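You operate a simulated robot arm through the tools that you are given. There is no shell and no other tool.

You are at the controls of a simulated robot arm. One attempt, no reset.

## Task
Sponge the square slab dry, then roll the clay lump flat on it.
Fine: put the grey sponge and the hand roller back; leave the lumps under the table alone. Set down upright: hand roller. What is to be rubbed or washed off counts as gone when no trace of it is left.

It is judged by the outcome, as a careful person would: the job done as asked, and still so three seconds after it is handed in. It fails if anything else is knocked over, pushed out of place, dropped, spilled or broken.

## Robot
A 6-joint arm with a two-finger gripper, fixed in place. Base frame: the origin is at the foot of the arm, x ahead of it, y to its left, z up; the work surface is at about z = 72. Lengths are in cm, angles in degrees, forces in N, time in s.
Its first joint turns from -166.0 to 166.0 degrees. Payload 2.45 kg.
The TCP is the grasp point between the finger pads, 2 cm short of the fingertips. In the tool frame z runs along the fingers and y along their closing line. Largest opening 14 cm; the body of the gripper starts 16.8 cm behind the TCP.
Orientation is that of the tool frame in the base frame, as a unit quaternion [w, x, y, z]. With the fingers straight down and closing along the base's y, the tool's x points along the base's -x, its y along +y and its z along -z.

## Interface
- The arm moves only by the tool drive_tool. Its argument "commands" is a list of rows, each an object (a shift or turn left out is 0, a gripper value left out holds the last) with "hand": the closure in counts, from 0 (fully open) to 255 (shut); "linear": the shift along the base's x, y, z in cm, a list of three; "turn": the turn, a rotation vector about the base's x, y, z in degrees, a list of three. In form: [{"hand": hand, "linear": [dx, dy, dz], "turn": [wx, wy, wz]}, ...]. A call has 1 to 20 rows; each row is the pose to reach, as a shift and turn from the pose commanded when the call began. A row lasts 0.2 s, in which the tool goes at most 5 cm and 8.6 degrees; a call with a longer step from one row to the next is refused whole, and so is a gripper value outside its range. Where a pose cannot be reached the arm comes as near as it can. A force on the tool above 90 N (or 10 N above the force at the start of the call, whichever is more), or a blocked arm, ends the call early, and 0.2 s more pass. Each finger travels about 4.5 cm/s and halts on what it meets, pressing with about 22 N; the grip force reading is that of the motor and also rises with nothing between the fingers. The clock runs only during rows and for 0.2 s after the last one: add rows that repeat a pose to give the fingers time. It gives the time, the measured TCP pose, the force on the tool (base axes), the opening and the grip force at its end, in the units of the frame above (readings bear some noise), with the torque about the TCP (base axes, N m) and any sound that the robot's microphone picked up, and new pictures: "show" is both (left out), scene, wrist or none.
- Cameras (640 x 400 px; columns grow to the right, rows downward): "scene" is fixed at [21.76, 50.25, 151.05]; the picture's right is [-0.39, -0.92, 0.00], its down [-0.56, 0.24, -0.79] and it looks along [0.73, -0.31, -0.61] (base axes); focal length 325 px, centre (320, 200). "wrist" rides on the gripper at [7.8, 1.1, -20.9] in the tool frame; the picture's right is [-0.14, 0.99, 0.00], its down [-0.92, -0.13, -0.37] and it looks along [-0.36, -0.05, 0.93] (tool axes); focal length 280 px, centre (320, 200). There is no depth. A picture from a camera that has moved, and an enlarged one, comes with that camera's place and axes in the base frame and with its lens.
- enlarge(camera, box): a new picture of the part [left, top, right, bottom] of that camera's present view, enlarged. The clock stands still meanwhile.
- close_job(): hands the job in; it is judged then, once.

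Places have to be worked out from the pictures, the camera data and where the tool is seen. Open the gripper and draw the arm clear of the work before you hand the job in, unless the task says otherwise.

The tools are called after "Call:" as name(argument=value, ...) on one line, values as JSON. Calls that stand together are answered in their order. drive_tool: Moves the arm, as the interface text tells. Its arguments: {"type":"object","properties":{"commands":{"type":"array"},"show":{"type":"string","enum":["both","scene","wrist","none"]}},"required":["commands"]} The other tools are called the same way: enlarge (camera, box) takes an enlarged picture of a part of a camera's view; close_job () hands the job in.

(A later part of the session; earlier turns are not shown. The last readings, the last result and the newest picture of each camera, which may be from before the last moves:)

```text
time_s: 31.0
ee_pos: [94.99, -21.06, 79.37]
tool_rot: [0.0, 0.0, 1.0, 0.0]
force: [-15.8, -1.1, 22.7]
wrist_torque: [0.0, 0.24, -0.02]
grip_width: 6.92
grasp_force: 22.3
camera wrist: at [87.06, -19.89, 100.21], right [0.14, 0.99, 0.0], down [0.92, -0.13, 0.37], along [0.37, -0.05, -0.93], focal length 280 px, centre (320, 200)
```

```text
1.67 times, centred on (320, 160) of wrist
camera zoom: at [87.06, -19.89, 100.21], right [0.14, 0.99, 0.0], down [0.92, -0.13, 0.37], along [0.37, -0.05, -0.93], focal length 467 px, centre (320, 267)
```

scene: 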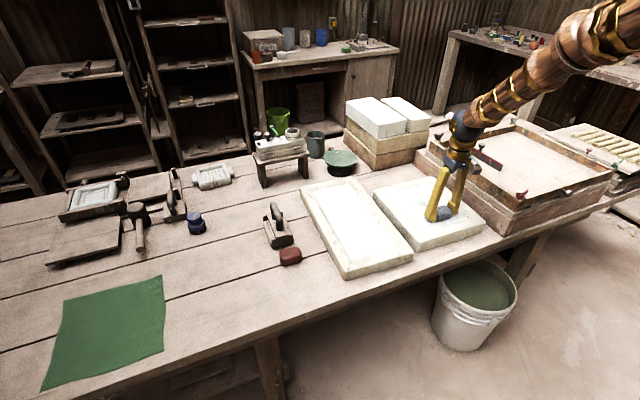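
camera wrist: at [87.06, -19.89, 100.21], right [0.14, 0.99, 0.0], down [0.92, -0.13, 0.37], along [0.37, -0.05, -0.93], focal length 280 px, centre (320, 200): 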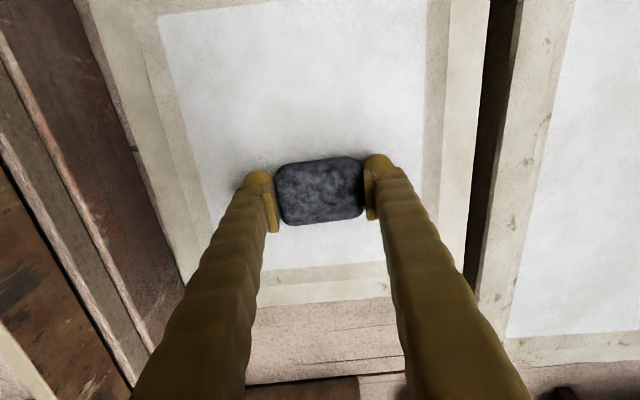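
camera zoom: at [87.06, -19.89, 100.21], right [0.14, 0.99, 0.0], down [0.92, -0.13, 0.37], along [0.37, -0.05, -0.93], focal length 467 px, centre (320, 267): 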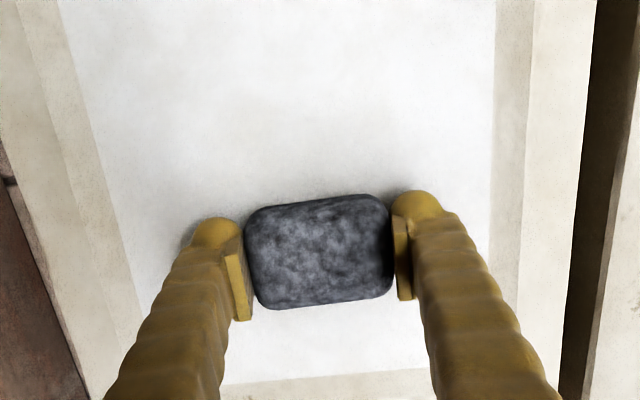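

The wiped part looks clean; force is 23 N. I ease slightly and stroke back along y≈-23.5 to catch the left side, then view everything.

Call:
drive_tool(commands=[{"hand": 255, "linear": [0.3, -0.5, 0.03]}, {"hand": 255, "linear": [0.3, -1.2, 0.03]}, {"hand": 255, "linear": [0.3, -1.9, 0.03]}, {"hand": 255, "linear": [0, -2.5, 0.03]}, {"hand": 255, "linear": [-0.7, -2.7, 0.03]}, {"hand": 255, "linear": [-1.4, -2.7, 0.03]}, {"hand": 255, "linear": [-2.1, -2.7, 0.03]}, {"hand": 255, "linear": [-2.8, -2.7, 0.04]}, {"hand": 255, "linear": [-3.5, -2.7, 0.05]}, {"hand": 255, "linear": [-4.2, -2.7, 0.06]}, {"hand": 255, "linear": [-4.9, -2.7, 0.07]}, {"hand": 255, "linear": [-5.6, -2.6, 0.08]}, {"hand": 255, "linear": [-6.3, -2.4, 0.09]}, {"hand": 255, "linear": [-7.0, -2.2, 0.1]}, {"hand": 255, "linear": [-7.7, -2.0, 0.1]}, {"hand": 255, "linear": [-8.4, -1.6, 0.1]}, {"hand": 255, "linear": [-9.1, -1.3, 0.1]}, {"hand": 255, "linear": [-9.7, -1.3, 0.1]}], show="wrist")

Call:
drive_tool(commands=[{"hand": 255, "linear": [0, 0, 1]}, {"hand": 255, "linear": [-1, 0, 4]}, {"hand": 255, "linear": [-4, 0, 8]}, {"hand": 255, "linear": [-7.5, 0, 11]}, {"hand": 255, "linear": [-9, 0, 14]}, {"hand": 255, "linear": [-9, 0, 14]}], show="both")

Call:
enlarge(camera="wrist", box=[200, 140, 440, 340])

Call:
enlarge(camera="scene", box=[360, 160, 500, 260])

```text
time_s: 34.8
ee_pos: [85.31, -22.21, 79.32]
tool_rot: [-0.001, 0.0, 1.0, 0.0]
force: [0.0, -0.1, 0.5]
wrist_torque: [0.02, 0.03, 0.02]
grip_width: 6.93
grasp_force: 21.1
camera wrist: at [77.32, -21.14, 100.25], right [0.14, 0.99, 0.0], down [0.92, -0.13, 0.37], along [0.36, -0.05, -0.93], focal length 280 px, centre (320, 200)
```

wrist: 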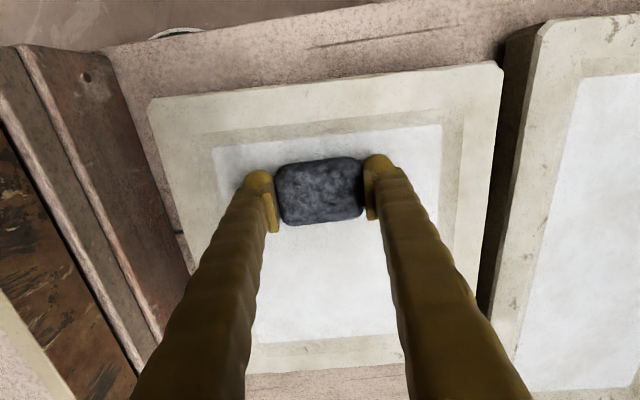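

```text
time_s: 36.2
ee_pos: [76.25, -22.27, 93.33]
tool_rot: [0.0, 0.0, 1.0, 0.0]
force: [0.7, 0.0, -0.3]
wrist_torque: [-0.02, 0.05, -0.01]
grip_width: 6.93
grasp_force: 22.3
camera wrist: at [68.35, -21.16, 114.21], right [0.14, 0.99, 0.0], down [0.92, -0.13, 0.37], along [0.36, -0.05, -0.93], focal length 280 px, centre (320, 200)
```

scene: 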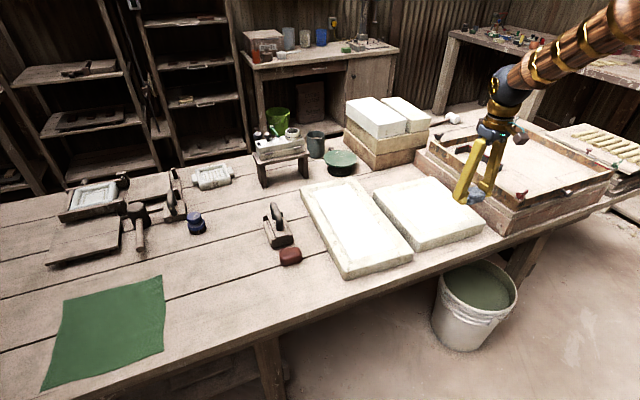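
wrist: 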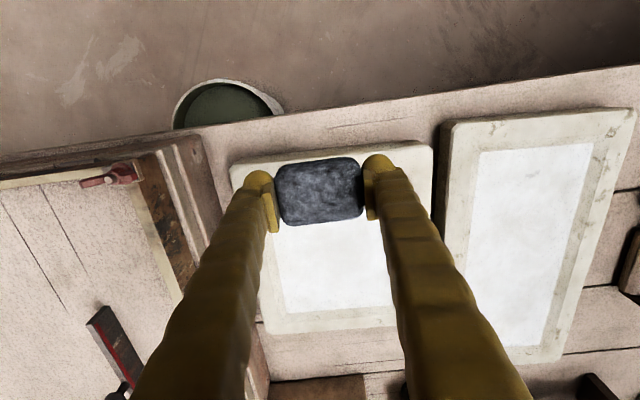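

```text
2.00 times, centred on (320, 240) of wrist
camera zoom: at [68.35, -21.16, 114.21], right [0.14, 0.99, 0.0], down [0.92, -0.13, 0.37], along [0.36, -0.05, -0.93], focal length 561 px, centre (320, 120)
```

zoom: 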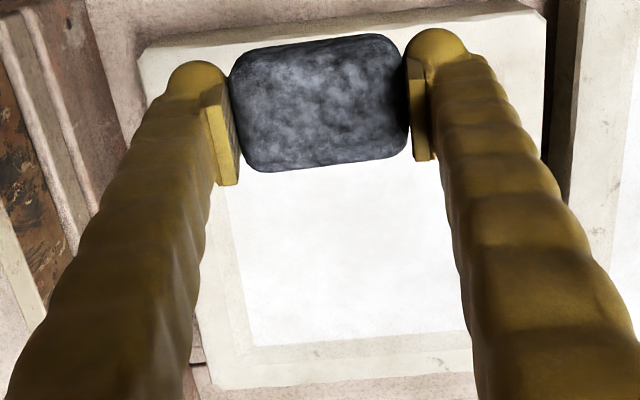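

```text
4.00 times, centred on (430, 210) of scene
camera zoom: at [21.76, 50.25, 151.05], right [-0.39, -0.92, 0.0], down [-0.56, 0.24, -0.79], along [0.73, -0.31, -0.61], focal length 1300 px, centre (-120, 160)
```

zoom: 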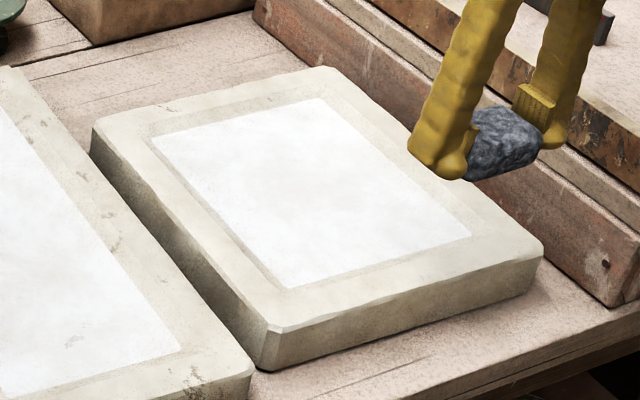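

The slab looks clean. I zoom in strongly to check for any faint trace.

Call:
enlarge(camera="scene", box=[395, 180, 480, 235])

Call:
enlarge(camera="scene", box=[410, 185, 455, 215])

Call:
enlarge(camera="wrist", box=[270, 215, 400, 315])

```text
7.27 times, centred on (438, 208) of scene
camera zoom: at [21.76, 50.25, 151.05], right [-0.39, -0.92, 0.0], down [-0.56, 0.24, -0.79], along [0.73, -0.31, -0.61], focal length 2363 px, centre (-534, 146)
```

zoom: 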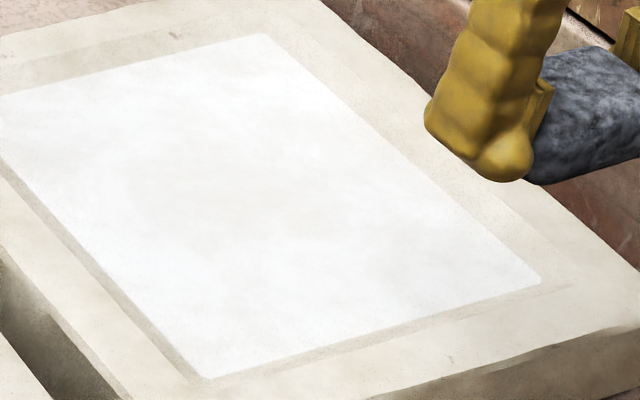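

```text
13.33 times, centred on (432, 200) of scene
camera zoom: at [21.76, 50.25, 151.05], right [-0.39, -0.92, 0.0], down [-0.56, 0.24, -0.79], along [0.73, -0.31, -0.61], focal length 4332 px, centre (-1180, 200)
```

zoom: 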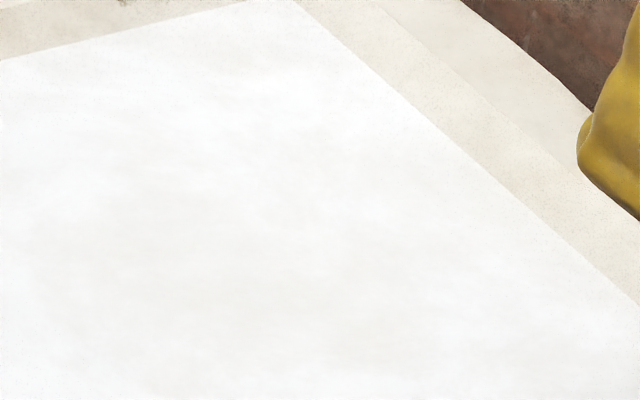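

```text
4.00 times, centred on (335, 265) of wrist
camera zoom: at [68.35, -21.16, 114.21], right [0.14, 0.99, 0.0], down [0.92, -0.13, 0.37], along [0.36, -0.05, -0.93], focal length 1122 px, centre (260, -60)
```

zoom: 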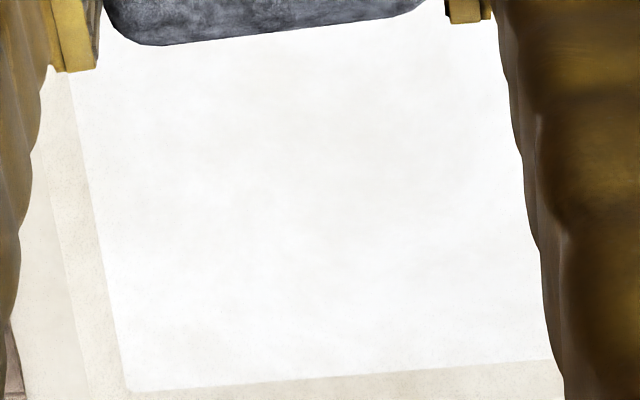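

No trace visible. For safety I make one more full pass with light pressure over the area where the spots were, first re-establishing contact.

Call:
drive_tool(commands=[{"hand": 255, "linear": [3, -0.5, -2]}, {"hand": 255, "linear": [6, -1, -4.5]}, {"hand": 255, "linear": [9, -1.5, -7]}, {"hand": 255, "linear": [9.8, -1.5, -11]}, {"hand": 255, "linear": [9.8, -1.5, -13]}, {"hand": 255, "linear": [9.8, -1.5, -13.8]}, {"hand": 255, "linear": [9.8, -1.5, -14.0]}, {"hand": 255, "linear": [9.8, -1.5, -14.1]}, {"hand": 255, "linear": [9.8, -1.5, -14.1]}], show="none")

```text
time_s: 38.2
ee_pos: [86.13, -23.72, 79.31]
tool_rot: [0.0, 0.0, 1.0, 0.0]
force: [0.4, 0.7, 7.4]
wrist_torque: [0.0, -0.01, 0.06]
grip_width: 6.92
grasp_force: 21.9
```

Light contact (7 N) again. I run the confirming pass: forward at y≈-23.8, across, and back at y≈-20.8.

Call:
drive_tool(commands=[{"hand": 255, "linear": [1.0, 0, -0.02]}, {"hand": 255, "linear": [2.0, 0, -0.03]}, {"hand": 255, "linear": [3.0, 0, -0.04]}, {"hand": 255, "linear": [4.0, 0, -0.05]}, {"hand": 255, "linear": [5.0, 0, -0.06]}, {"hand": 255, "linear": [6.0, 0, -0.07]}, {"hand": 255, "linear": [7.0, 0, -0.08]}, {"hand": 255, "linear": [8.0, 0, -0.09]}, {"hand": 255, "linear": [9.0, 0, -0.09]}], show="none")

Call:
drive_tool(commands=[{"hand": 255, "linear": [0, 1, 0]}, {"hand": 255, "linear": [0, 2, 0]}, {"hand": 255, "linear": [0, 3, 0]}, {"hand": 255, "linear": [-1, 3, 0]}, {"hand": 255, "linear": [-2, 3, 0]}, {"hand": 255, "linear": [-3, 3, 0]}, {"hand": 255, "linear": [-4, 3, 0.01]}, {"hand": 255, "linear": [-5, 2.5, 0.02]}, {"hand": 255, "linear": [-6, 2, 0.03]}, {"hand": 255, "linear": [-7, 1.5, 0.03]}, {"hand": 255, "linear": [-8, 1.5, 0.03]}, {"hand": 255, "linear": [-9, 1.5, 0.03]}, {"hand": 255, "linear": [-9.6, 1.5, 0.03]}], show="none")

Call:
drive_tool(commands=[{"hand": 255, "linear": [0, 0, 1]}, {"hand": 255, "linear": [-1, 0, 4]}, {"hand": 255, "linear": [-4, 0, 8]}, {"hand": 255, "linear": [-7.5, 0, 11]}, {"hand": 255, "linear": [-9, 0, 14]}, {"hand": 255, "linear": [-9, 0, 14]}], show="both")

Call:
enlarge(camera="scene", box=[360, 160, 500, 260])

```text
time_s: 40.2
ee_pos: [95.01, -23.76, 79.23]
tool_rot: [0.0, -0.001, 1.0, 0.0]
force: [-7.7, 0.3, 8.6]
wrist_torque: [-0.01, 0.06, 0.0]
grip_width: 6.93
grasp_force: 21.6
```

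```text
time_s: 43.0
ee_pos: [85.49, -22.5, 79.32]
tool_rot: [0.0, 0.0, 1.0, -0.001]
force: [6.5, -0.3, 9.9]
wrist_torque: [-0.05, -0.15, 0.04]
grip_width: 6.94
grasp_force: 21.8
```

```text
time_s: 44.4
ee_pos: [76.23, -22.33, 93.16]
tool_rot: [0.001, 0.0, 1.0, 0.0]
force: [-0.2, -0.4, 0.5]
wrist_torque: [0.0, 0.03, 0.01]
grip_width: 6.95
grasp_force: 22.5
camera wrist: at [68.47, -21.18, 114.08], right [0.14, 0.99, 0.0], down [0.92, -0.13, 0.37], along [0.36, -0.05, -0.93], focal length 280 px, centre (320, 200)
```

scene: 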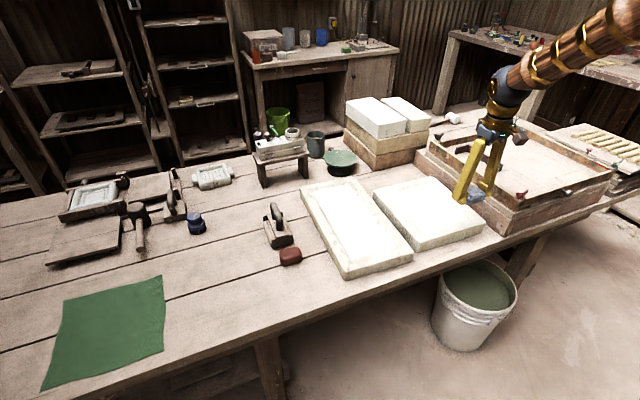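
wrist: 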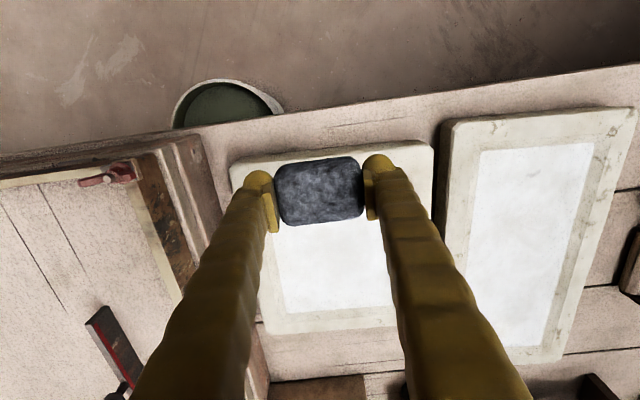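

```text
4.00 times, centred on (430, 210) of scene
camera zoom: at [21.76, 50.25, 151.05], right [-0.39, -0.92, 0.0], down [-0.56, 0.24, -0.79], along [0.73, -0.31, -0.61], focal length 1300 px, centre (-120, 160)
```

zoom: 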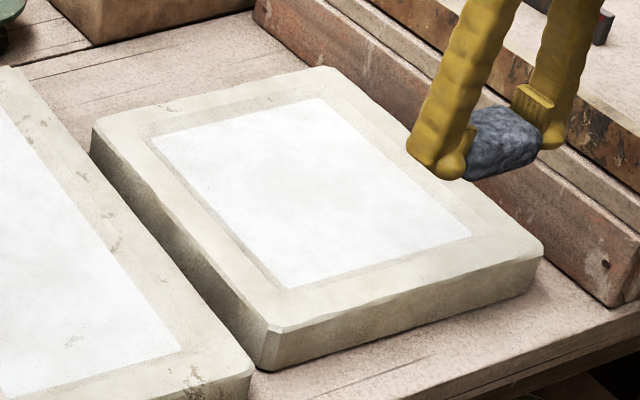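

The slab is clean. Now I carry the sponge back to its original place at about (80.3, 30.4).

Call:
drive_tool(commands=[{"hand": 255, "linear": [0.3, 4.5, 0]}, {"hand": 255, "linear": [0.6, 9, 0]}, {"hand": 255, "linear": [0.9, 13.5, 0]}, {"hand": 255, "linear": [1.2, 18, 0]}, {"hand": 255, "linear": [1.5, 22.5, 0]}, {"hand": 255, "linear": [1.8, 27, 0]}, {"hand": 255, "linear": [2.1, 31.5, 0]}, {"hand": 255, "linear": [2.4, 36, 0]}, {"hand": 255, "linear": [2.7, 40.5, 0]}, {"hand": 255, "linear": [3.0, 45, 0]}, {"hand": 255, "linear": [3.4, 49, -2]}, {"hand": 255, "linear": [3.8, 52.7, -5]}, {"hand": 255, "linear": [3.8, 52.7, -9]}, {"hand": 255, "linear": [3.8, 52.7, -13]}, {"hand": 255, "linear": [3.8, 52.7, -16]}, {"hand": 255, "linear": [3.8, 52.7, -17.2]}, {"hand": 255, "linear": [3.8, 52.7, -17.2]}], show="both")

Call:
enlarge(camera="scene", box=[260, 230, 360, 310])

```text
time_s: 48.0
ee_pos: [80.4, 30.33, 75.86]
tool_rot: [0.0, 0.0, 1.0, 0.0]
force: [-0.2, 0.9, 0.1]
wrist_torque: [0.04, -0.01, -0.02]
grip_width: 6.93
grasp_force: 21.8
camera wrist: at [72.44, 31.51, 96.85], right [0.14, 0.99, 0.0], down [0.92, -0.13, 0.37], along [0.36, -0.05, -0.93], focal length 280 px, centre (320, 200)
```

scene: 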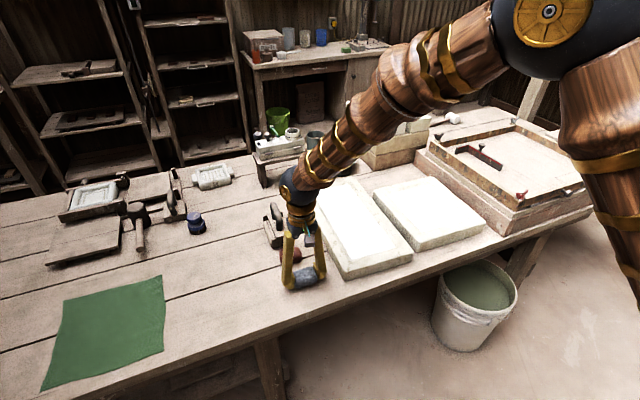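
wrist: 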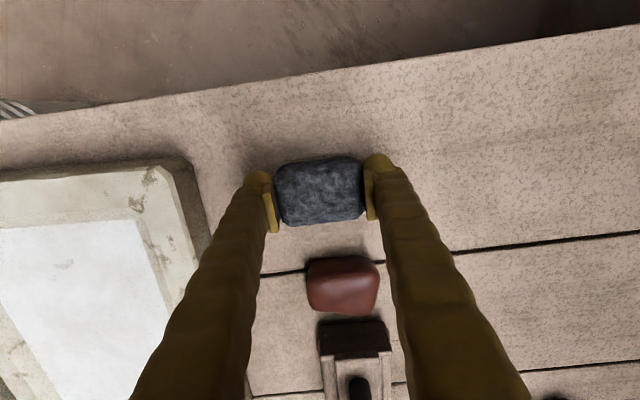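

```text
5.00 times, centred on (310, 270) of scene
camera zoom: at [21.76, 50.25, 151.05], right [-0.39, -0.92, 0.0], down [-0.56, 0.24, -0.79], along [0.73, -0.31, -0.61], focal length 1625 px, centre (370, -150)
```

zoom: 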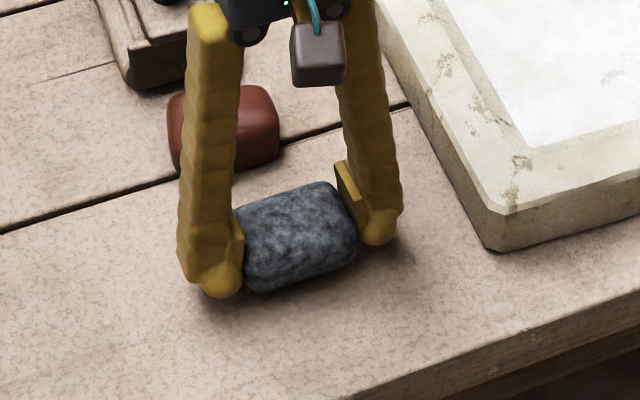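

Sponge is over its spot. I lower step by step until it touches the table.

Call:
drive_tool(commands=[{"hand": 255, "linear": [0, 0, -0.5]}, {"hand": 255, "linear": [0, 0, -1.0]}, {"hand": 255, "linear": [0, 0, -1.2]}, {"hand": 255, "linear": [0, 0, -1.2]}], show="none")

Call:
drive_tool(commands=[{"hand": 255, "linear": [0, 0, -0.1]}, {"hand": 255, "linear": [0, 0, -0.2]}, {"hand": 255, "linear": [0, 0, -0.2]}], show="none")

```text
time_s: 49.0
ee_pos: [80.24, 30.39, 74.85]
tool_rot: [-0.001, 0.0, 1.0, 0.0]
force: [0.0, 0.1, -0.3]
wrist_torque: [-0.01, 0.0, 0.03]
grip_width: 6.9
grasp_force: 21.8
```

```text
time_s: 49.8
ee_pos: [80.29, 30.41, 74.58]
tool_rot: [0.0, 0.0, 1.0, 0.0]
force: [0.7, -0.1, -0.7]
wrist_torque: [0.02, 0.01, -0.01]
grip_width: 6.92
grasp_force: 21.8
```

Call:
drive_tool(commands=[{"hand": 255, "linear": [0, 0, -0.1]}, {"hand": 255, "linear": [0, 0, -0.15]}, {"hand": 255, "linear": [0, 0, -0.15]}], show="none")

Call:
enlarge(camera="scene", box=[270, 250, 350, 300])

```text
time_s: 50.6
ee_pos: [80.33, 30.37, 74.55]
tool_rot: [0.0, 0.0, 1.0, 0.001]
force: [-4.0, -0.4, 17.2]
wrist_torque: [-0.02, 0.16, 0.0]
grip_width: 6.96
grasp_force: 21.6
```

```text
8.00 times, centred on (310, 275) of scene
camera zoom: at [21.76, 50.25, 151.05], right [-0.39, -0.92, 0.0], down [-0.56, 0.24, -0.79], along [0.73, -0.31, -0.61], focal length 2600 px, centre (400, -400)
```

zoom: 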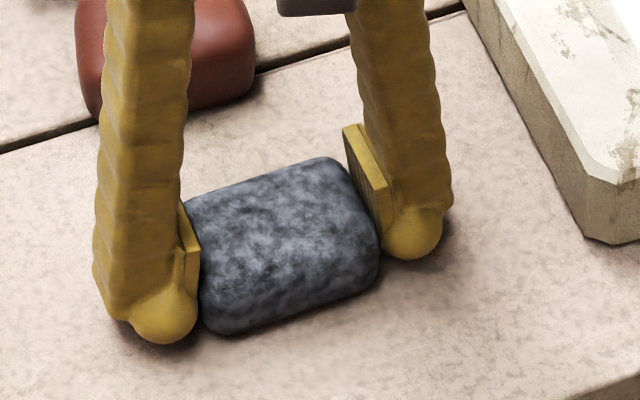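

The sponge is on the table (17 N). I ease off a touch, release it, and withdraw upward.

Call:
drive_tool(commands=[{"hand": 255, "linear": [0, 0, 0.05]}, {"hand": 200, "linear": [0, 0, 0.05]}, {"hand": 120, "linear": [0, 0, 0.05]}, {"hand": 70, "linear": [0, 0, 0.1]}, {"hand": 60, "linear": [0, 0, 0.1]}, {"hand": 60, "linear": [0, 0, 0.1]}, {"hand": 60, "linear": [0, 0, 1.5]}, {"hand": 60, "linear": [0, 0, 4]}, {"hand": 60, "linear": [0, 0, 8]}, {"hand": 60, "linear": [0, 0, 12]}, {"hand": 60, "linear": [0, 0, 12]}], show="both")

Call:
enlarge(camera="wrist", box=[240, 120, 420, 400])

Call:
enlarge(camera="scene", box=[250, 200, 350, 300])

```text
time_s: 53.0
ee_pos: [80.23, 30.43, 86.53]
tool_rot: [0.001, 0.0, 1.0, 0.0]
force: [0.0, -0.2, 0.8]
wrist_torque: [-0.01, 0.01, -0.01]
grip_width: 10.7
grasp_force: 0.1
camera wrist: at [72.4, 31.56, 107.35], right [0.14, 0.99, 0.0], down [0.92, -0.13, 0.37], along [0.36, -0.05, -0.93], focal length 280 px, centre (320, 200)
```

scene: 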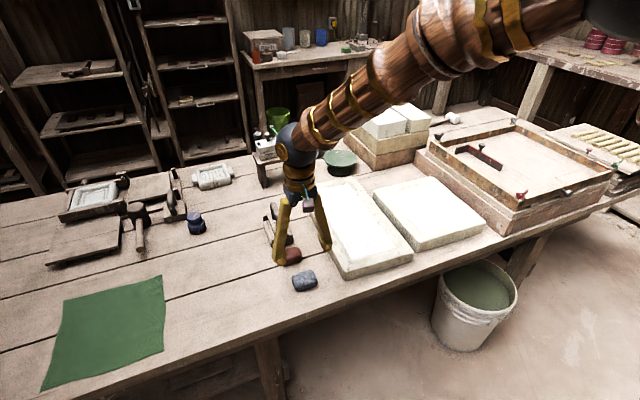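
wrist: 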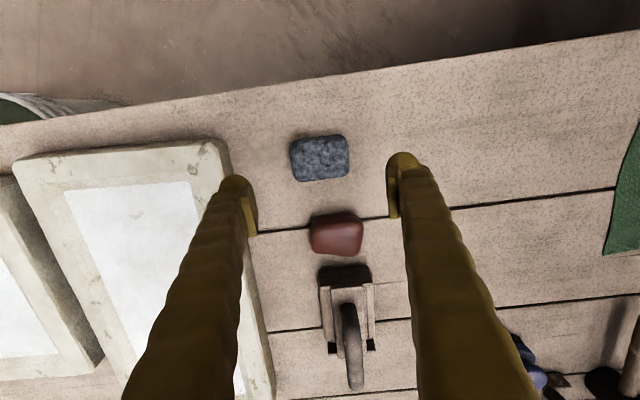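

```text
1.43 times, centred on (330, 260) of wrist
camera zoom: at [72.4, 31.56, 107.35], right [0.14, 0.99, 0.0], down [0.92, -0.13, 0.37], along [0.36, -0.05, -0.93], focal length 401 px, centre (306, 114)
```

zoom: 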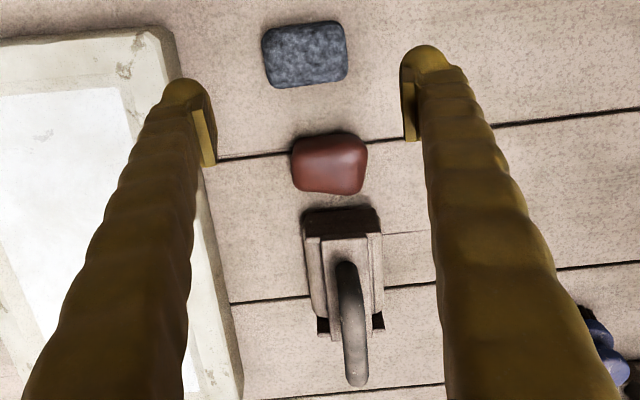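

```text
4.00 times, centred on (300, 250) of scene
camera zoom: at [21.76, 50.25, 151.05], right [-0.39, -0.92, 0.0], down [-0.56, 0.24, -0.79], along [0.73, -0.31, -0.61], focal length 1300 px, centre (400, 0)
```

zoom: 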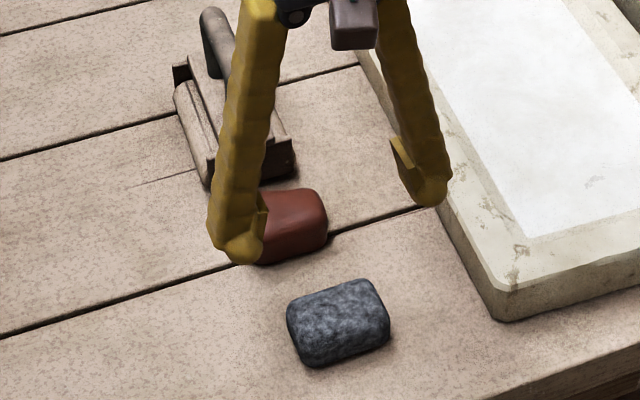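

The sponge is back in its place. Next I study the clay lump and the roller up close.

Call:
enlarge(camera="wrist", box=[290, 190, 400, 400])

Call:
enlarge(camera="wrist", box=[300, 255, 390, 325])

Call:
enlarge(camera="scene", box=[255, 190, 310, 260])

```text
1.90 times, centred on (345, 295) of wrist
camera zoom: at [72.4, 31.56, 107.35], right [0.14, 0.99, 0.0], down [0.92, -0.13, 0.37], along [0.36, -0.05, -0.93], focal length 534 px, centre (272, 19)
```

zoom: 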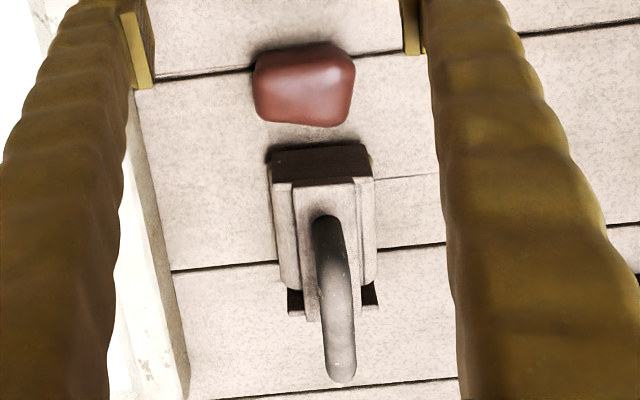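

```text
5.71 times, centred on (345, 290) of wrist
camera zoom: at [72.4, 31.56, 107.35], right [0.14, 0.99, 0.0], down [0.92, -0.13, 0.37], along [0.36, -0.05, -0.93], focal length 1602 px, centre (177, -314)
```

zoom: 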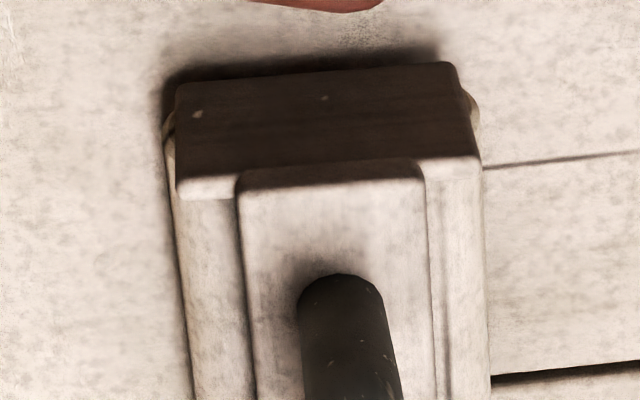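

```text
5.71 times, centred on (282, 225) of scene
camera zoom: at [21.76, 50.25, 151.05], right [-0.39, -0.92, 0.0], down [-0.56, 0.24, -0.79], along [0.73, -0.31, -0.61], focal length 1857 px, centre (534, 57)
```

zoom: 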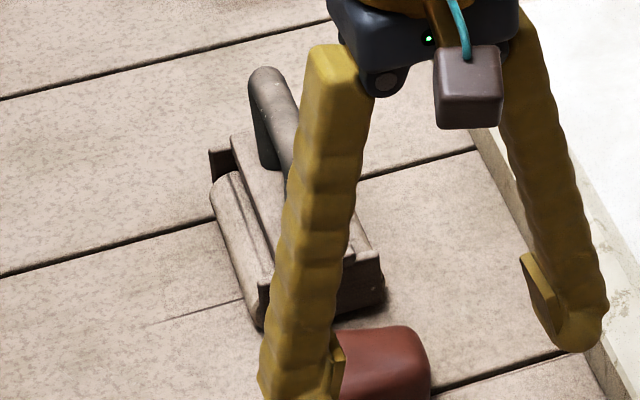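

The roller is a ~7 cm wooden drum in a frame with an arch handle running along x (centre ≈ x 102.5, y 31.6). First the clay lump at about (90.8, 31.3): I move above it and descend partway.

Call:
drive_tool(commands=[{"hand": 60, "linear": [4.5, 0.4, 0]}, {"hand": 60, "linear": [8.5, 0.7, 0]}, {"hand": 60, "linear": [10.6, 0.9, -1]}, {"hand": 60, "linear": [10.6, 0.9, -4]}, {"hand": 60, "linear": [10.6, 0.9, -7]}, {"hand": 60, "linear": [10.6, 0.9, -7]}], show="both")

Call:
enlarge(camera="wrist", box=[220, 100, 420, 300])

Call:
enlarge(camera="scene", box=[250, 200, 350, 280])

```text
time_s: 54.4
ee_pos: [90.79, 31.3, 79.48]
tool_rot: [0.0, 0.0, 1.0, 0.0]
force: [-0.1, 0.3, 0.6]
wrist_torque: [0.02, 0.01, -0.03]
grip_width: 10.72
grasp_force: 0.0
camera wrist: at [82.92, 32.5, 100.43], right [0.14, 0.99, 0.0], down [0.92, -0.13, 0.37], along [0.36, -0.05, -0.93], focal length 280 px, centre (320, 200)
```

scene: 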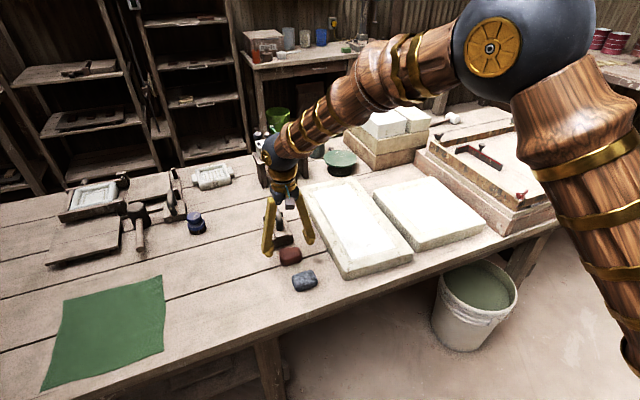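
wrist: 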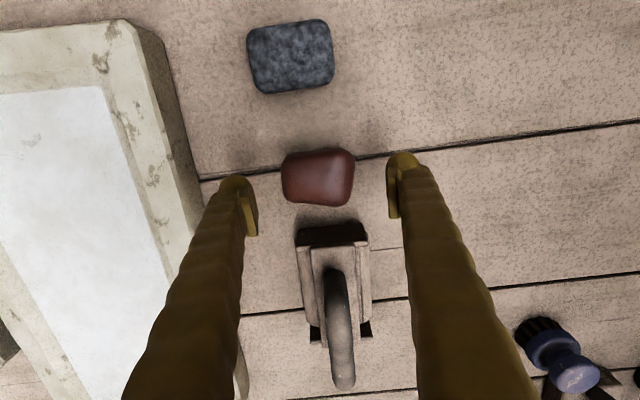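

```text
2.00 times, centred on (320, 200) of wrist
camera zoom: at [82.92, 32.5, 100.43], right [0.14, 0.99, 0.0], down [0.92, -0.13, 0.37], along [0.36, -0.05, -0.93], focal length 561 px, centre (320, 200)
```

zoom: 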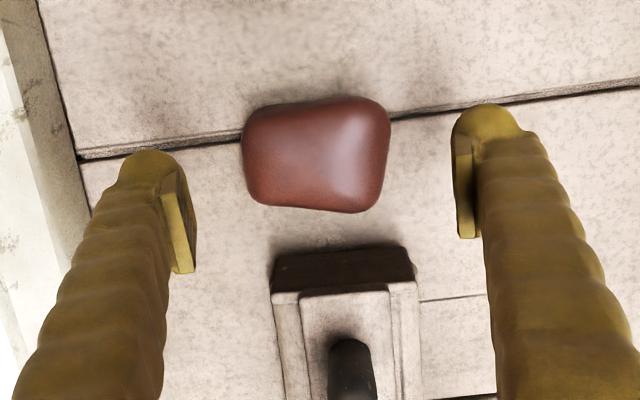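

```text
5.00 times, centred on (300, 240) of scene
camera zoom: at [21.76, 50.25, 151.05], right [-0.39, -0.92, 0.0], down [-0.56, 0.24, -0.79], along [0.73, -0.31, -0.61], focal length 1625 px, centre (420, 0)
```

zoom: 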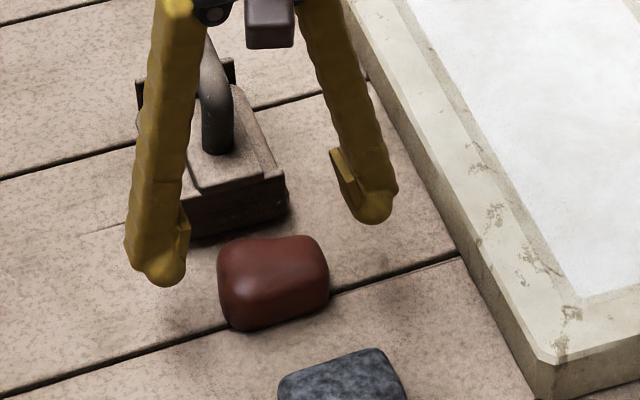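

Aligned over the lump. I descend to TCP z≈74.9 and close on it.

Call:
drive_tool(commands=[{"hand": 60, "linear": [0.1, -0.1, -2]}, {"hand": 60, "linear": [0.1, -0.1, -4]}, {"hand": 60, "linear": [0.1, -0.1, -4.6]}, {"hand": 60, "linear": [0.1, -0.1, -4.6]}, {"hand": 255, "linear": [0.1, -0.1, -4.6]}, {"hand": 255, "linear": [0.1, -0.1, -4.6]}, {"hand": 255, "linear": [0.1, -0.1, -4.6]}, {"hand": 255, "linear": [0.1, -0.1, -4.6]}, {"hand": 255, "linear": [0.1, -0.1, -4.6]}], show="wrist")

Call:
enlarge(camera="scene", box=[250, 200, 350, 280])

```text
time_s: 56.4
ee_pos: [90.83, 31.18, 74.88]
tool_rot: [0.0, 0.0, 1.0, 0.0]
force: [-1.0, 0.3, 0.9]
wrist_torque: [-0.11, -0.01, -0.03]
grip_width: 7.11
grasp_force: 21.9
camera wrist: at [83.01, 32.33, 95.77], right [0.14, 0.99, 0.0], down [0.92, -0.13, 0.37], along [0.36, -0.05, -0.93], focal length 280 px, centre (320, 200)
```

wrist: 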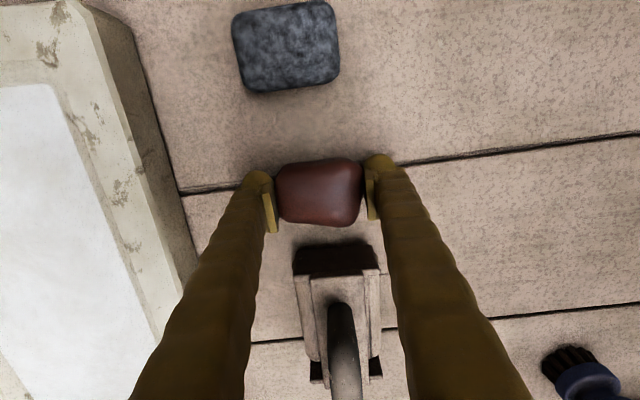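

```text
5.00 times, centred on (300, 240) of scene
camera zoom: at [21.76, 50.25, 151.05], right [-0.39, -0.92, 0.0], down [-0.56, 0.24, -0.79], along [0.73, -0.31, -0.61], focal length 1625 px, centre (420, 0)
```

zoom: 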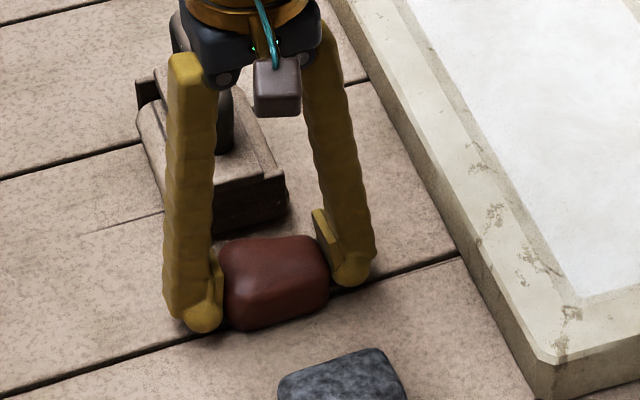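

The lump is gripped (7.1 cm). I lift it and carry it over to above the centre of the square slab.

Call:
drive_tool(commands=[{"hand": 255, "linear": [0, 0, 2]}, {"hand": 255, "linear": [0, 0, 6]}, {"hand": 255, "linear": [0, 0, 10]}, {"hand": 255, "linear": [-0.3, -2, 14]}, {"hand": 255, "linear": [-0.6, -6.5, 15]}, {"hand": 255, "linear": [-0.9, -11, 15]}, {"hand": 255, "linear": [-0.9, -15.5, 15]}, {"hand": 255, "linear": [-0.9, -20, 15]}, {"hand": 255, "linear": [-0.9, -24.5, 15]}, {"hand": 255, "linear": [-0.9, -29, 15]}, {"hand": 255, "linear": [-0.9, -33.5, 15]}, {"hand": 255, "linear": [-0.9, -38, 15]}, {"hand": 255, "linear": [-0.9, -42.5, 15]}, {"hand": 255, "linear": [-0.9, -47, 15]}, {"hand": 255, "linear": [-0.9, -51, 14]}, {"hand": 255, "linear": [-0.9, -53, 12]}, {"hand": 255, "linear": [-0.9, -53, 12]}], show="both")

Call:
enlarge(camera="scene", box=[370, 140, 500, 240])

```text
time_s: 60.0
ee_pos: [90.09, -21.76, 86.9]
tool_rot: [-0.001, -0.001, 1.0, -0.001]
force: [-0.5, -0.5, -3.2]
wrist_torque: [-0.02, 0.0, 0.02]
grip_width: 7.13
grasp_force: 22.3
camera wrist: at [82.16, -20.63, 107.8], right [0.14, 0.99, 0.0], down [0.92, -0.13, 0.37], along [0.36, -0.05, -0.93], focal length 280 px, centre (320, 200)
```

scene: 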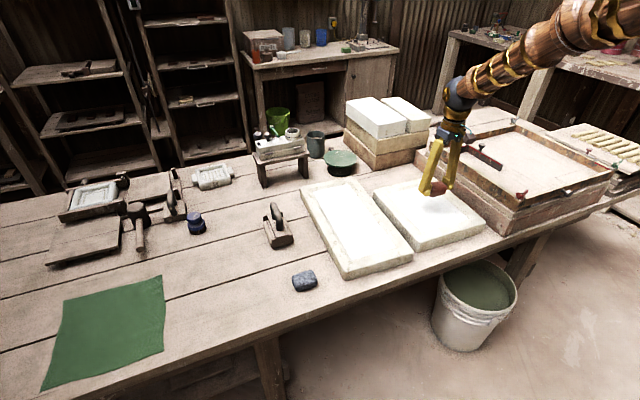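
wrist: 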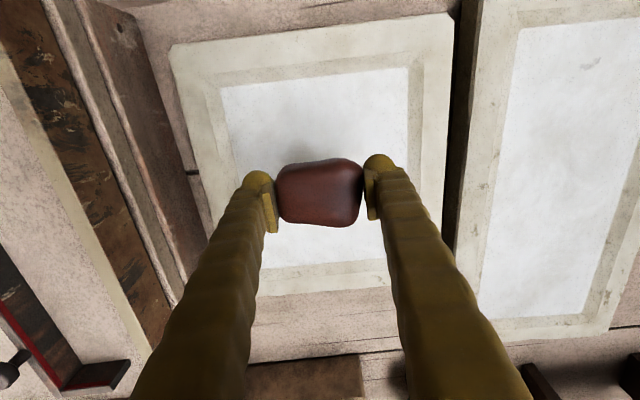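

```text
4.00 times, centred on (435, 190) of scene
camera zoom: at [21.76, 50.25, 151.05], right [-0.39, -0.92, 0.0], down [-0.56, 0.24, -0.79], along [0.73, -0.31, -0.61], focal length 1300 px, centre (-140, 240)
```

zoom: 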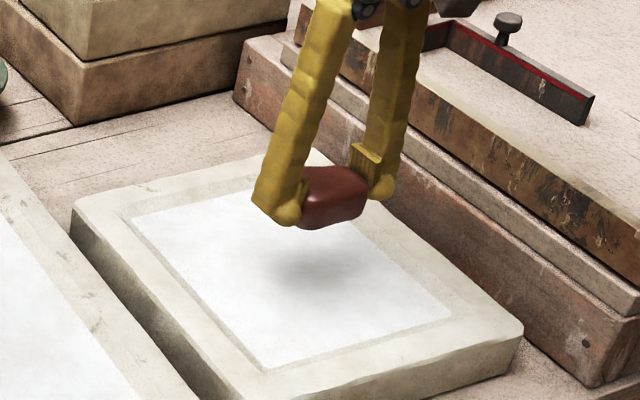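

The lump hangs over the middle of the field. I lower to just above expected contact (z≈79.7).

Call:
drive_tool(commands=[{"hand": 255, "linear": [0, 0, -3]}, {"hand": 255, "linear": [0, 0, -5.5]}, {"hand": 255, "linear": [0, 0, -6.6]}, {"hand": 255, "linear": [0, 0, -6.9]}, {"hand": 255, "linear": [0, 0, -6.9]}], show="none")

Call:
drive_tool(commands=[{"hand": 255, "linear": [0, 0, -0.1]}, {"hand": 255, "linear": [0, 0, -0.2]}, {"hand": 255, "linear": [0, 0, -0.2]}], show="none")

```text
time_s: 61.2
ee_pos: [89.94, -21.8, 79.98]
tool_rot: [0.0, -0.001, 1.0, 0.0]
force: [0.1, 0.4, -2.7]
wrist_torque: [0.02, -0.02, -0.01]
grip_width: 7.1
grasp_force: 22.0
```

```text
time_s: 62.0
ee_pos: [90.02, -21.81, 79.77]
tool_rot: [0.001, 0.0, 1.0, 0.0]
force: [-0.1, -0.1, -3.2]
wrist_torque: [-0.01, 0.0, 0.0]
grip_width: 7.13
grasp_force: 21.6
```

Call:
drive_tool(commands=[{"hand": 255, "linear": [0, 0, -0.1]}, {"hand": 255, "linear": [0, 0, -0.15]}, {"hand": 255, "linear": [0, 0, -0.15]}], show="none")

Call:
enlarge(camera="scene", box=[400, 165, 464, 215])

```text
time_s: 62.8
ee_pos: [90.08, -21.93, 79.51]
tool_rot: [0.0, 0.0, 1.0, -0.001]
force: [-1.1, -0.2, -0.9]
wrist_torque: [-0.07, 0.01, 0.0]
grip_width: 7.1
grasp_force: 22.4
```

```text
8.00 times, centred on (432, 190) of scene
camera zoom: at [21.76, 50.25, 151.05], right [-0.39, -0.92, 0.0], down [-0.56, 0.24, -0.79], along [0.73, -0.31, -0.61], focal length 2600 px, centre (-576, 280)
```

zoom: 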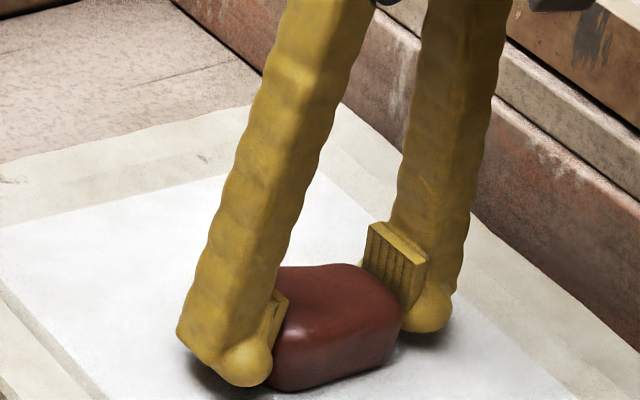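

The weight is just transferring to the slab. I lower another half millimetre and release, then lift clear.

Call:
drive_tool(commands=[{"hand": 255, "linear": [0, 0, -0.05]}, {"hand": 255, "linear": [0, 0, -0.05]}, {"hand": 200, "linear": [0, 0, -0.05]}, {"hand": 120, "linear": [0, 0, -0.05]}, {"hand": 70, "linear": [0, 0, -0.05]}, {"hand": 60, "linear": [0, 0, -0.05]}, {"hand": 60, "linear": [0, 0, -0.05]}, {"hand": 60, "linear": [0, 0, 1.5]}, {"hand": 60, "linear": [0, 0, 5]}, {"hand": 60, "linear": [-2, 0, 9.5]}, {"hand": 60, "linear": [-5, 0, 13]}, {"hand": 60, "linear": [-5, 0, 13]}], show="both")

Call:
enlarge(camera="scene", box=[370, 160, 490, 250])

Call:
enlarge(camera="wrist", box=[180, 80, 460, 300])

```text
time_s: 65.4
ee_pos: [84.98, -21.77, 92.7]
tool_rot: [0.001, 0.0, 1.0, -0.001]
force: [-0.1, 0.7, 1.1]
wrist_torque: [0.02, -0.02, -0.01]
grip_width: 10.72
grasp_force: 0.0
camera wrist: at [77.12, -20.64, 113.55], right [0.14, 0.99, 0.0], down [0.92, -0.13, 0.37], along [0.36, -0.05, -0.93], focal length 280 px, centre (320, 200)
```

scene: 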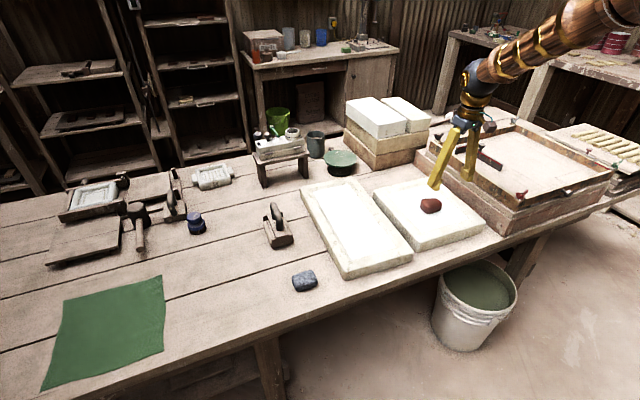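
wrist: 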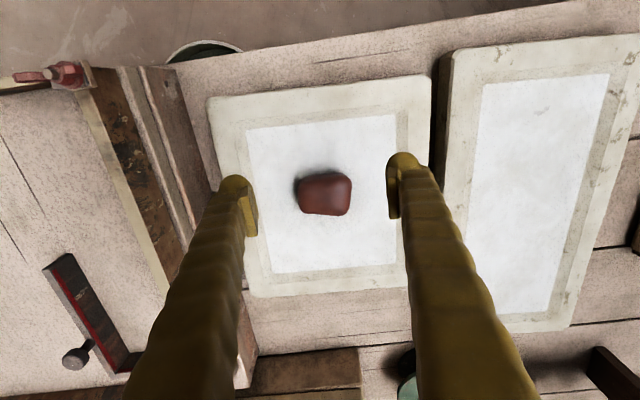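

```text
4.44 times, centred on (430, 205) of scene
camera zoom: at [21.76, 50.25, 151.05], right [-0.39, -0.92, 0.0], down [-0.56, 0.24, -0.79], along [0.73, -0.31, -0.61], focal length 1444 px, centre (-169, 178)
```

zoom: 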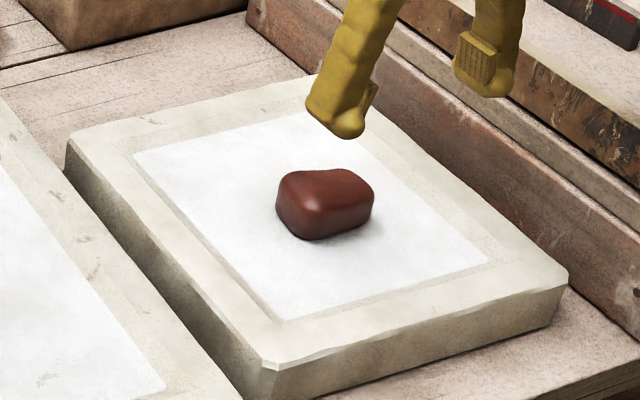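

```text
1.82 times, centred on (320, 190) of wrist
camera zoom: at [77.12, -20.64, 113.55], right [0.14, 0.99, 0.0], down [0.92, -0.13, 0.37], along [0.36, -0.05, -0.93], focal length 510 px, centre (320, 218)
```

zoom: 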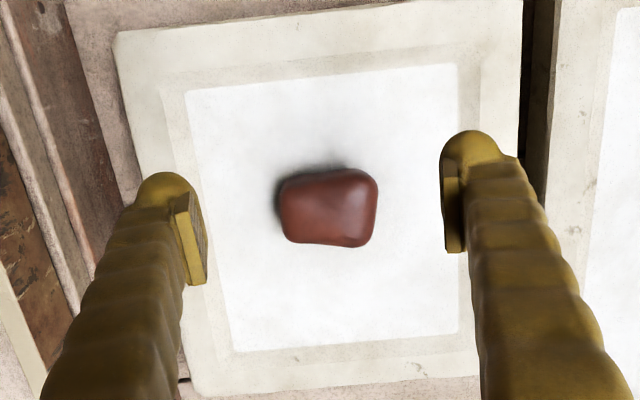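

The lump sits in the middle of the square slab's clean field. Now I move toward the roller, staying high, to inspect its handle.

Call:
drive_tool(commands=[{"hand": 60, "linear": [0, 4.5, 1.5]}, {"hand": 60, "linear": [0, 9, 3]}, {"hand": 60, "linear": [0, 13.5, 4.5]}, {"hand": 60, "linear": [0, 18, 6]}, {"hand": 60, "linear": [0, 22.5, 7]}, {"hand": 60, "linear": [0, 27, 7.4]}, {"hand": 60, "linear": [0, 31.5, 7.4]}, {"hand": 60, "linear": [0, 36, 7.4]}, {"hand": 60, "linear": [0.5, 40.5, 7.4]}, {"hand": 60, "linear": [1, 45, 7.4]}, {"hand": 60, "linear": [1, 49.5, 7.4]}, {"hand": 60, "linear": [1, 53.2, 7.4]}, {"hand": 60, "linear": [1, 53.2, 7.4]}], show="wrist")

Call:
enlarge(camera="wrist", box=[250, 160, 410, 340])

Call:
enlarge(camera="scene", box=[245, 190, 315, 260])

```text
time_s: 68.2
ee_pos: [86.08, 31.61, 100.09]
tool_rot: [0.0, 0.0, 1.0, 0.0]
force: [0.8, 0.0, 0.0]
wrist_torque: [0.0, 0.01, 0.04]
grip_width: 10.69
grasp_force: 0.1
camera wrist: at [78.1, 32.62, 120.93], right [0.14, 0.99, 0.0], down [0.92, -0.13, 0.37], along [0.36, -0.05, -0.93], focal length 280 px, centre (320, 200)
```

wrist: 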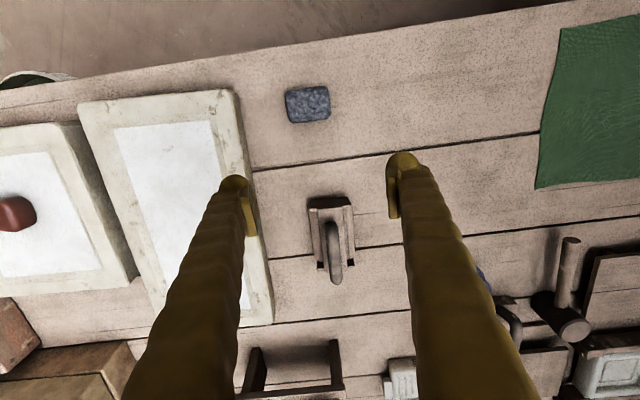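

```text
2.22 times, centred on (330, 250) of wrist
camera zoom: at [78.1, 32.62, 120.93], right [0.14, 0.99, 0.0], down [0.92, -0.13, 0.37], along [0.36, -0.05, -0.93], focal length 623 px, centre (298, 89)
```

zoom: 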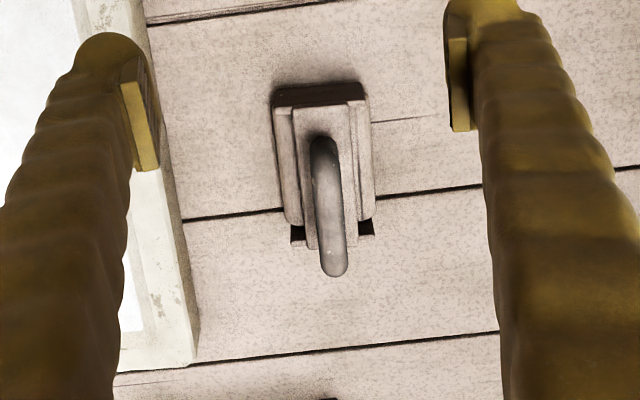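

```text
5.71 times, centred on (280, 225) of scene
camera zoom: at [21.76, 50.25, 151.05], right [-0.39, -0.92, 0.0], down [-0.56, 0.24, -0.79], along [0.73, -0.31, -0.61], focal length 1857 px, centre (549, 57)
```

zoom: 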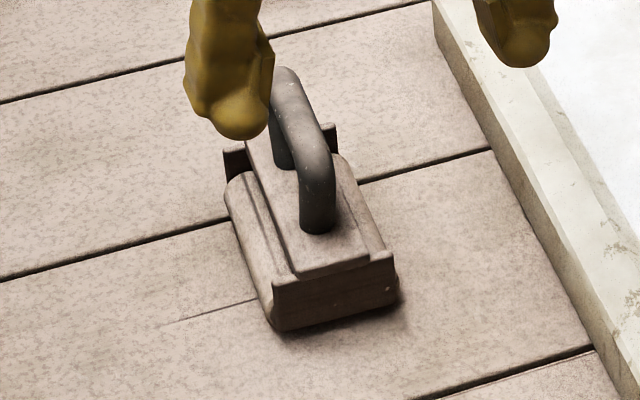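

The handle bar runs from x≈99.4 to 105.4 at y≈31.6, with its centre height at z≈83.3. That's beyond vertical reach, so I tilt the tool outward about y by 24° at a safe height and approach.

Call:
drive_tool(commands=[{"hand": 110, "linear": [1, 0, -0.5], "turn": [0, -6, 0]}, {"hand": 110, "linear": [3, 0.1, -1], "turn": [0, -12, 0]}, {"hand": 110, "linear": [6, 0.1, -2], "turn": [0, -18, 0]}, {"hand": 110, "linear": [9, 0.1, -3], "turn": [0, -24, 0]}, {"hand": 110, "linear": [12, 0.1, -4], "turn": [0, -24, 0]}, {"hand": 110, "linear": [16.4, 0.1, -5], "turn": [0, -24, 0]}, {"hand": 110, "linear": [16.4, 0.1, -5], "turn": [0, -24, 0]}], show="both")

Call:
enlarge(camera="scene", box=[225, 130, 345, 260])

```text
time_s: 69.8
ee_pos: [102.45, 31.57, 94.88]
tool_rot: [0.207, 0.0, 0.978, 0.0]
force: [-0.1, 0.6, 0.8]
wrist_torque: [0.05, -0.02, -0.05]
grip_width: 7.99
grasp_force: 0.1
camera wrist: at [86.86, 32.67, 110.82], right [0.13, 0.99, 0.06], down [0.69, -0.13, 0.71], along [0.71, -0.05, -0.7], focal length 280 px, centre (320, 200)
```

scene: 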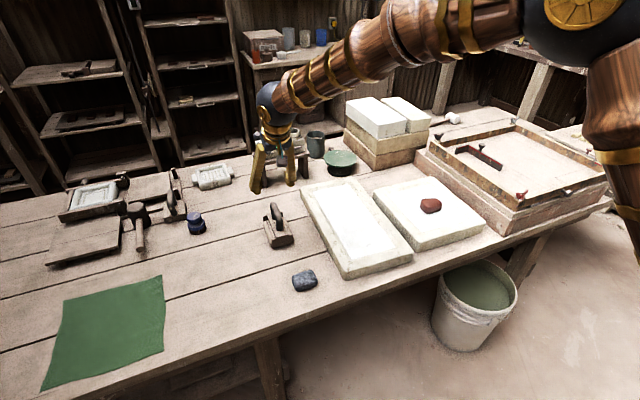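
wrist: 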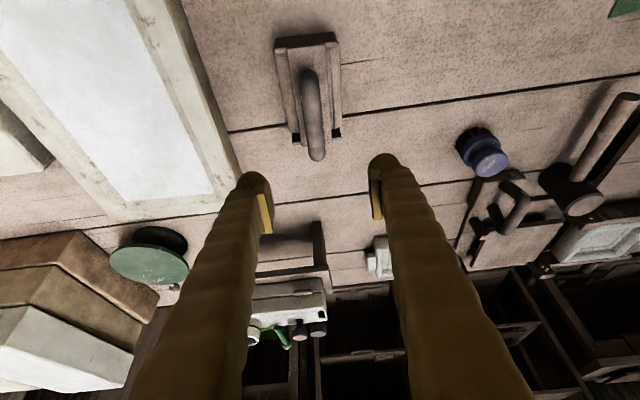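

```text
3.08 times, centred on (285, 195) of scene
camera zoom: at [21.76, 50.25, 151.05], right [-0.39, -0.92, 0.0], down [-0.56, 0.24, -0.79], along [0.73, -0.31, -0.61], focal length 1000 px, centre (428, 215)
```

zoom: 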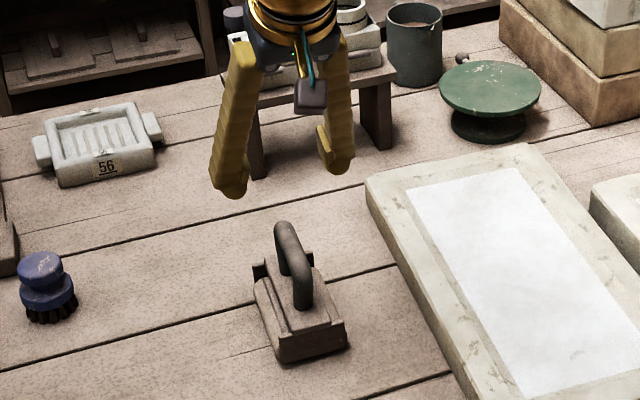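

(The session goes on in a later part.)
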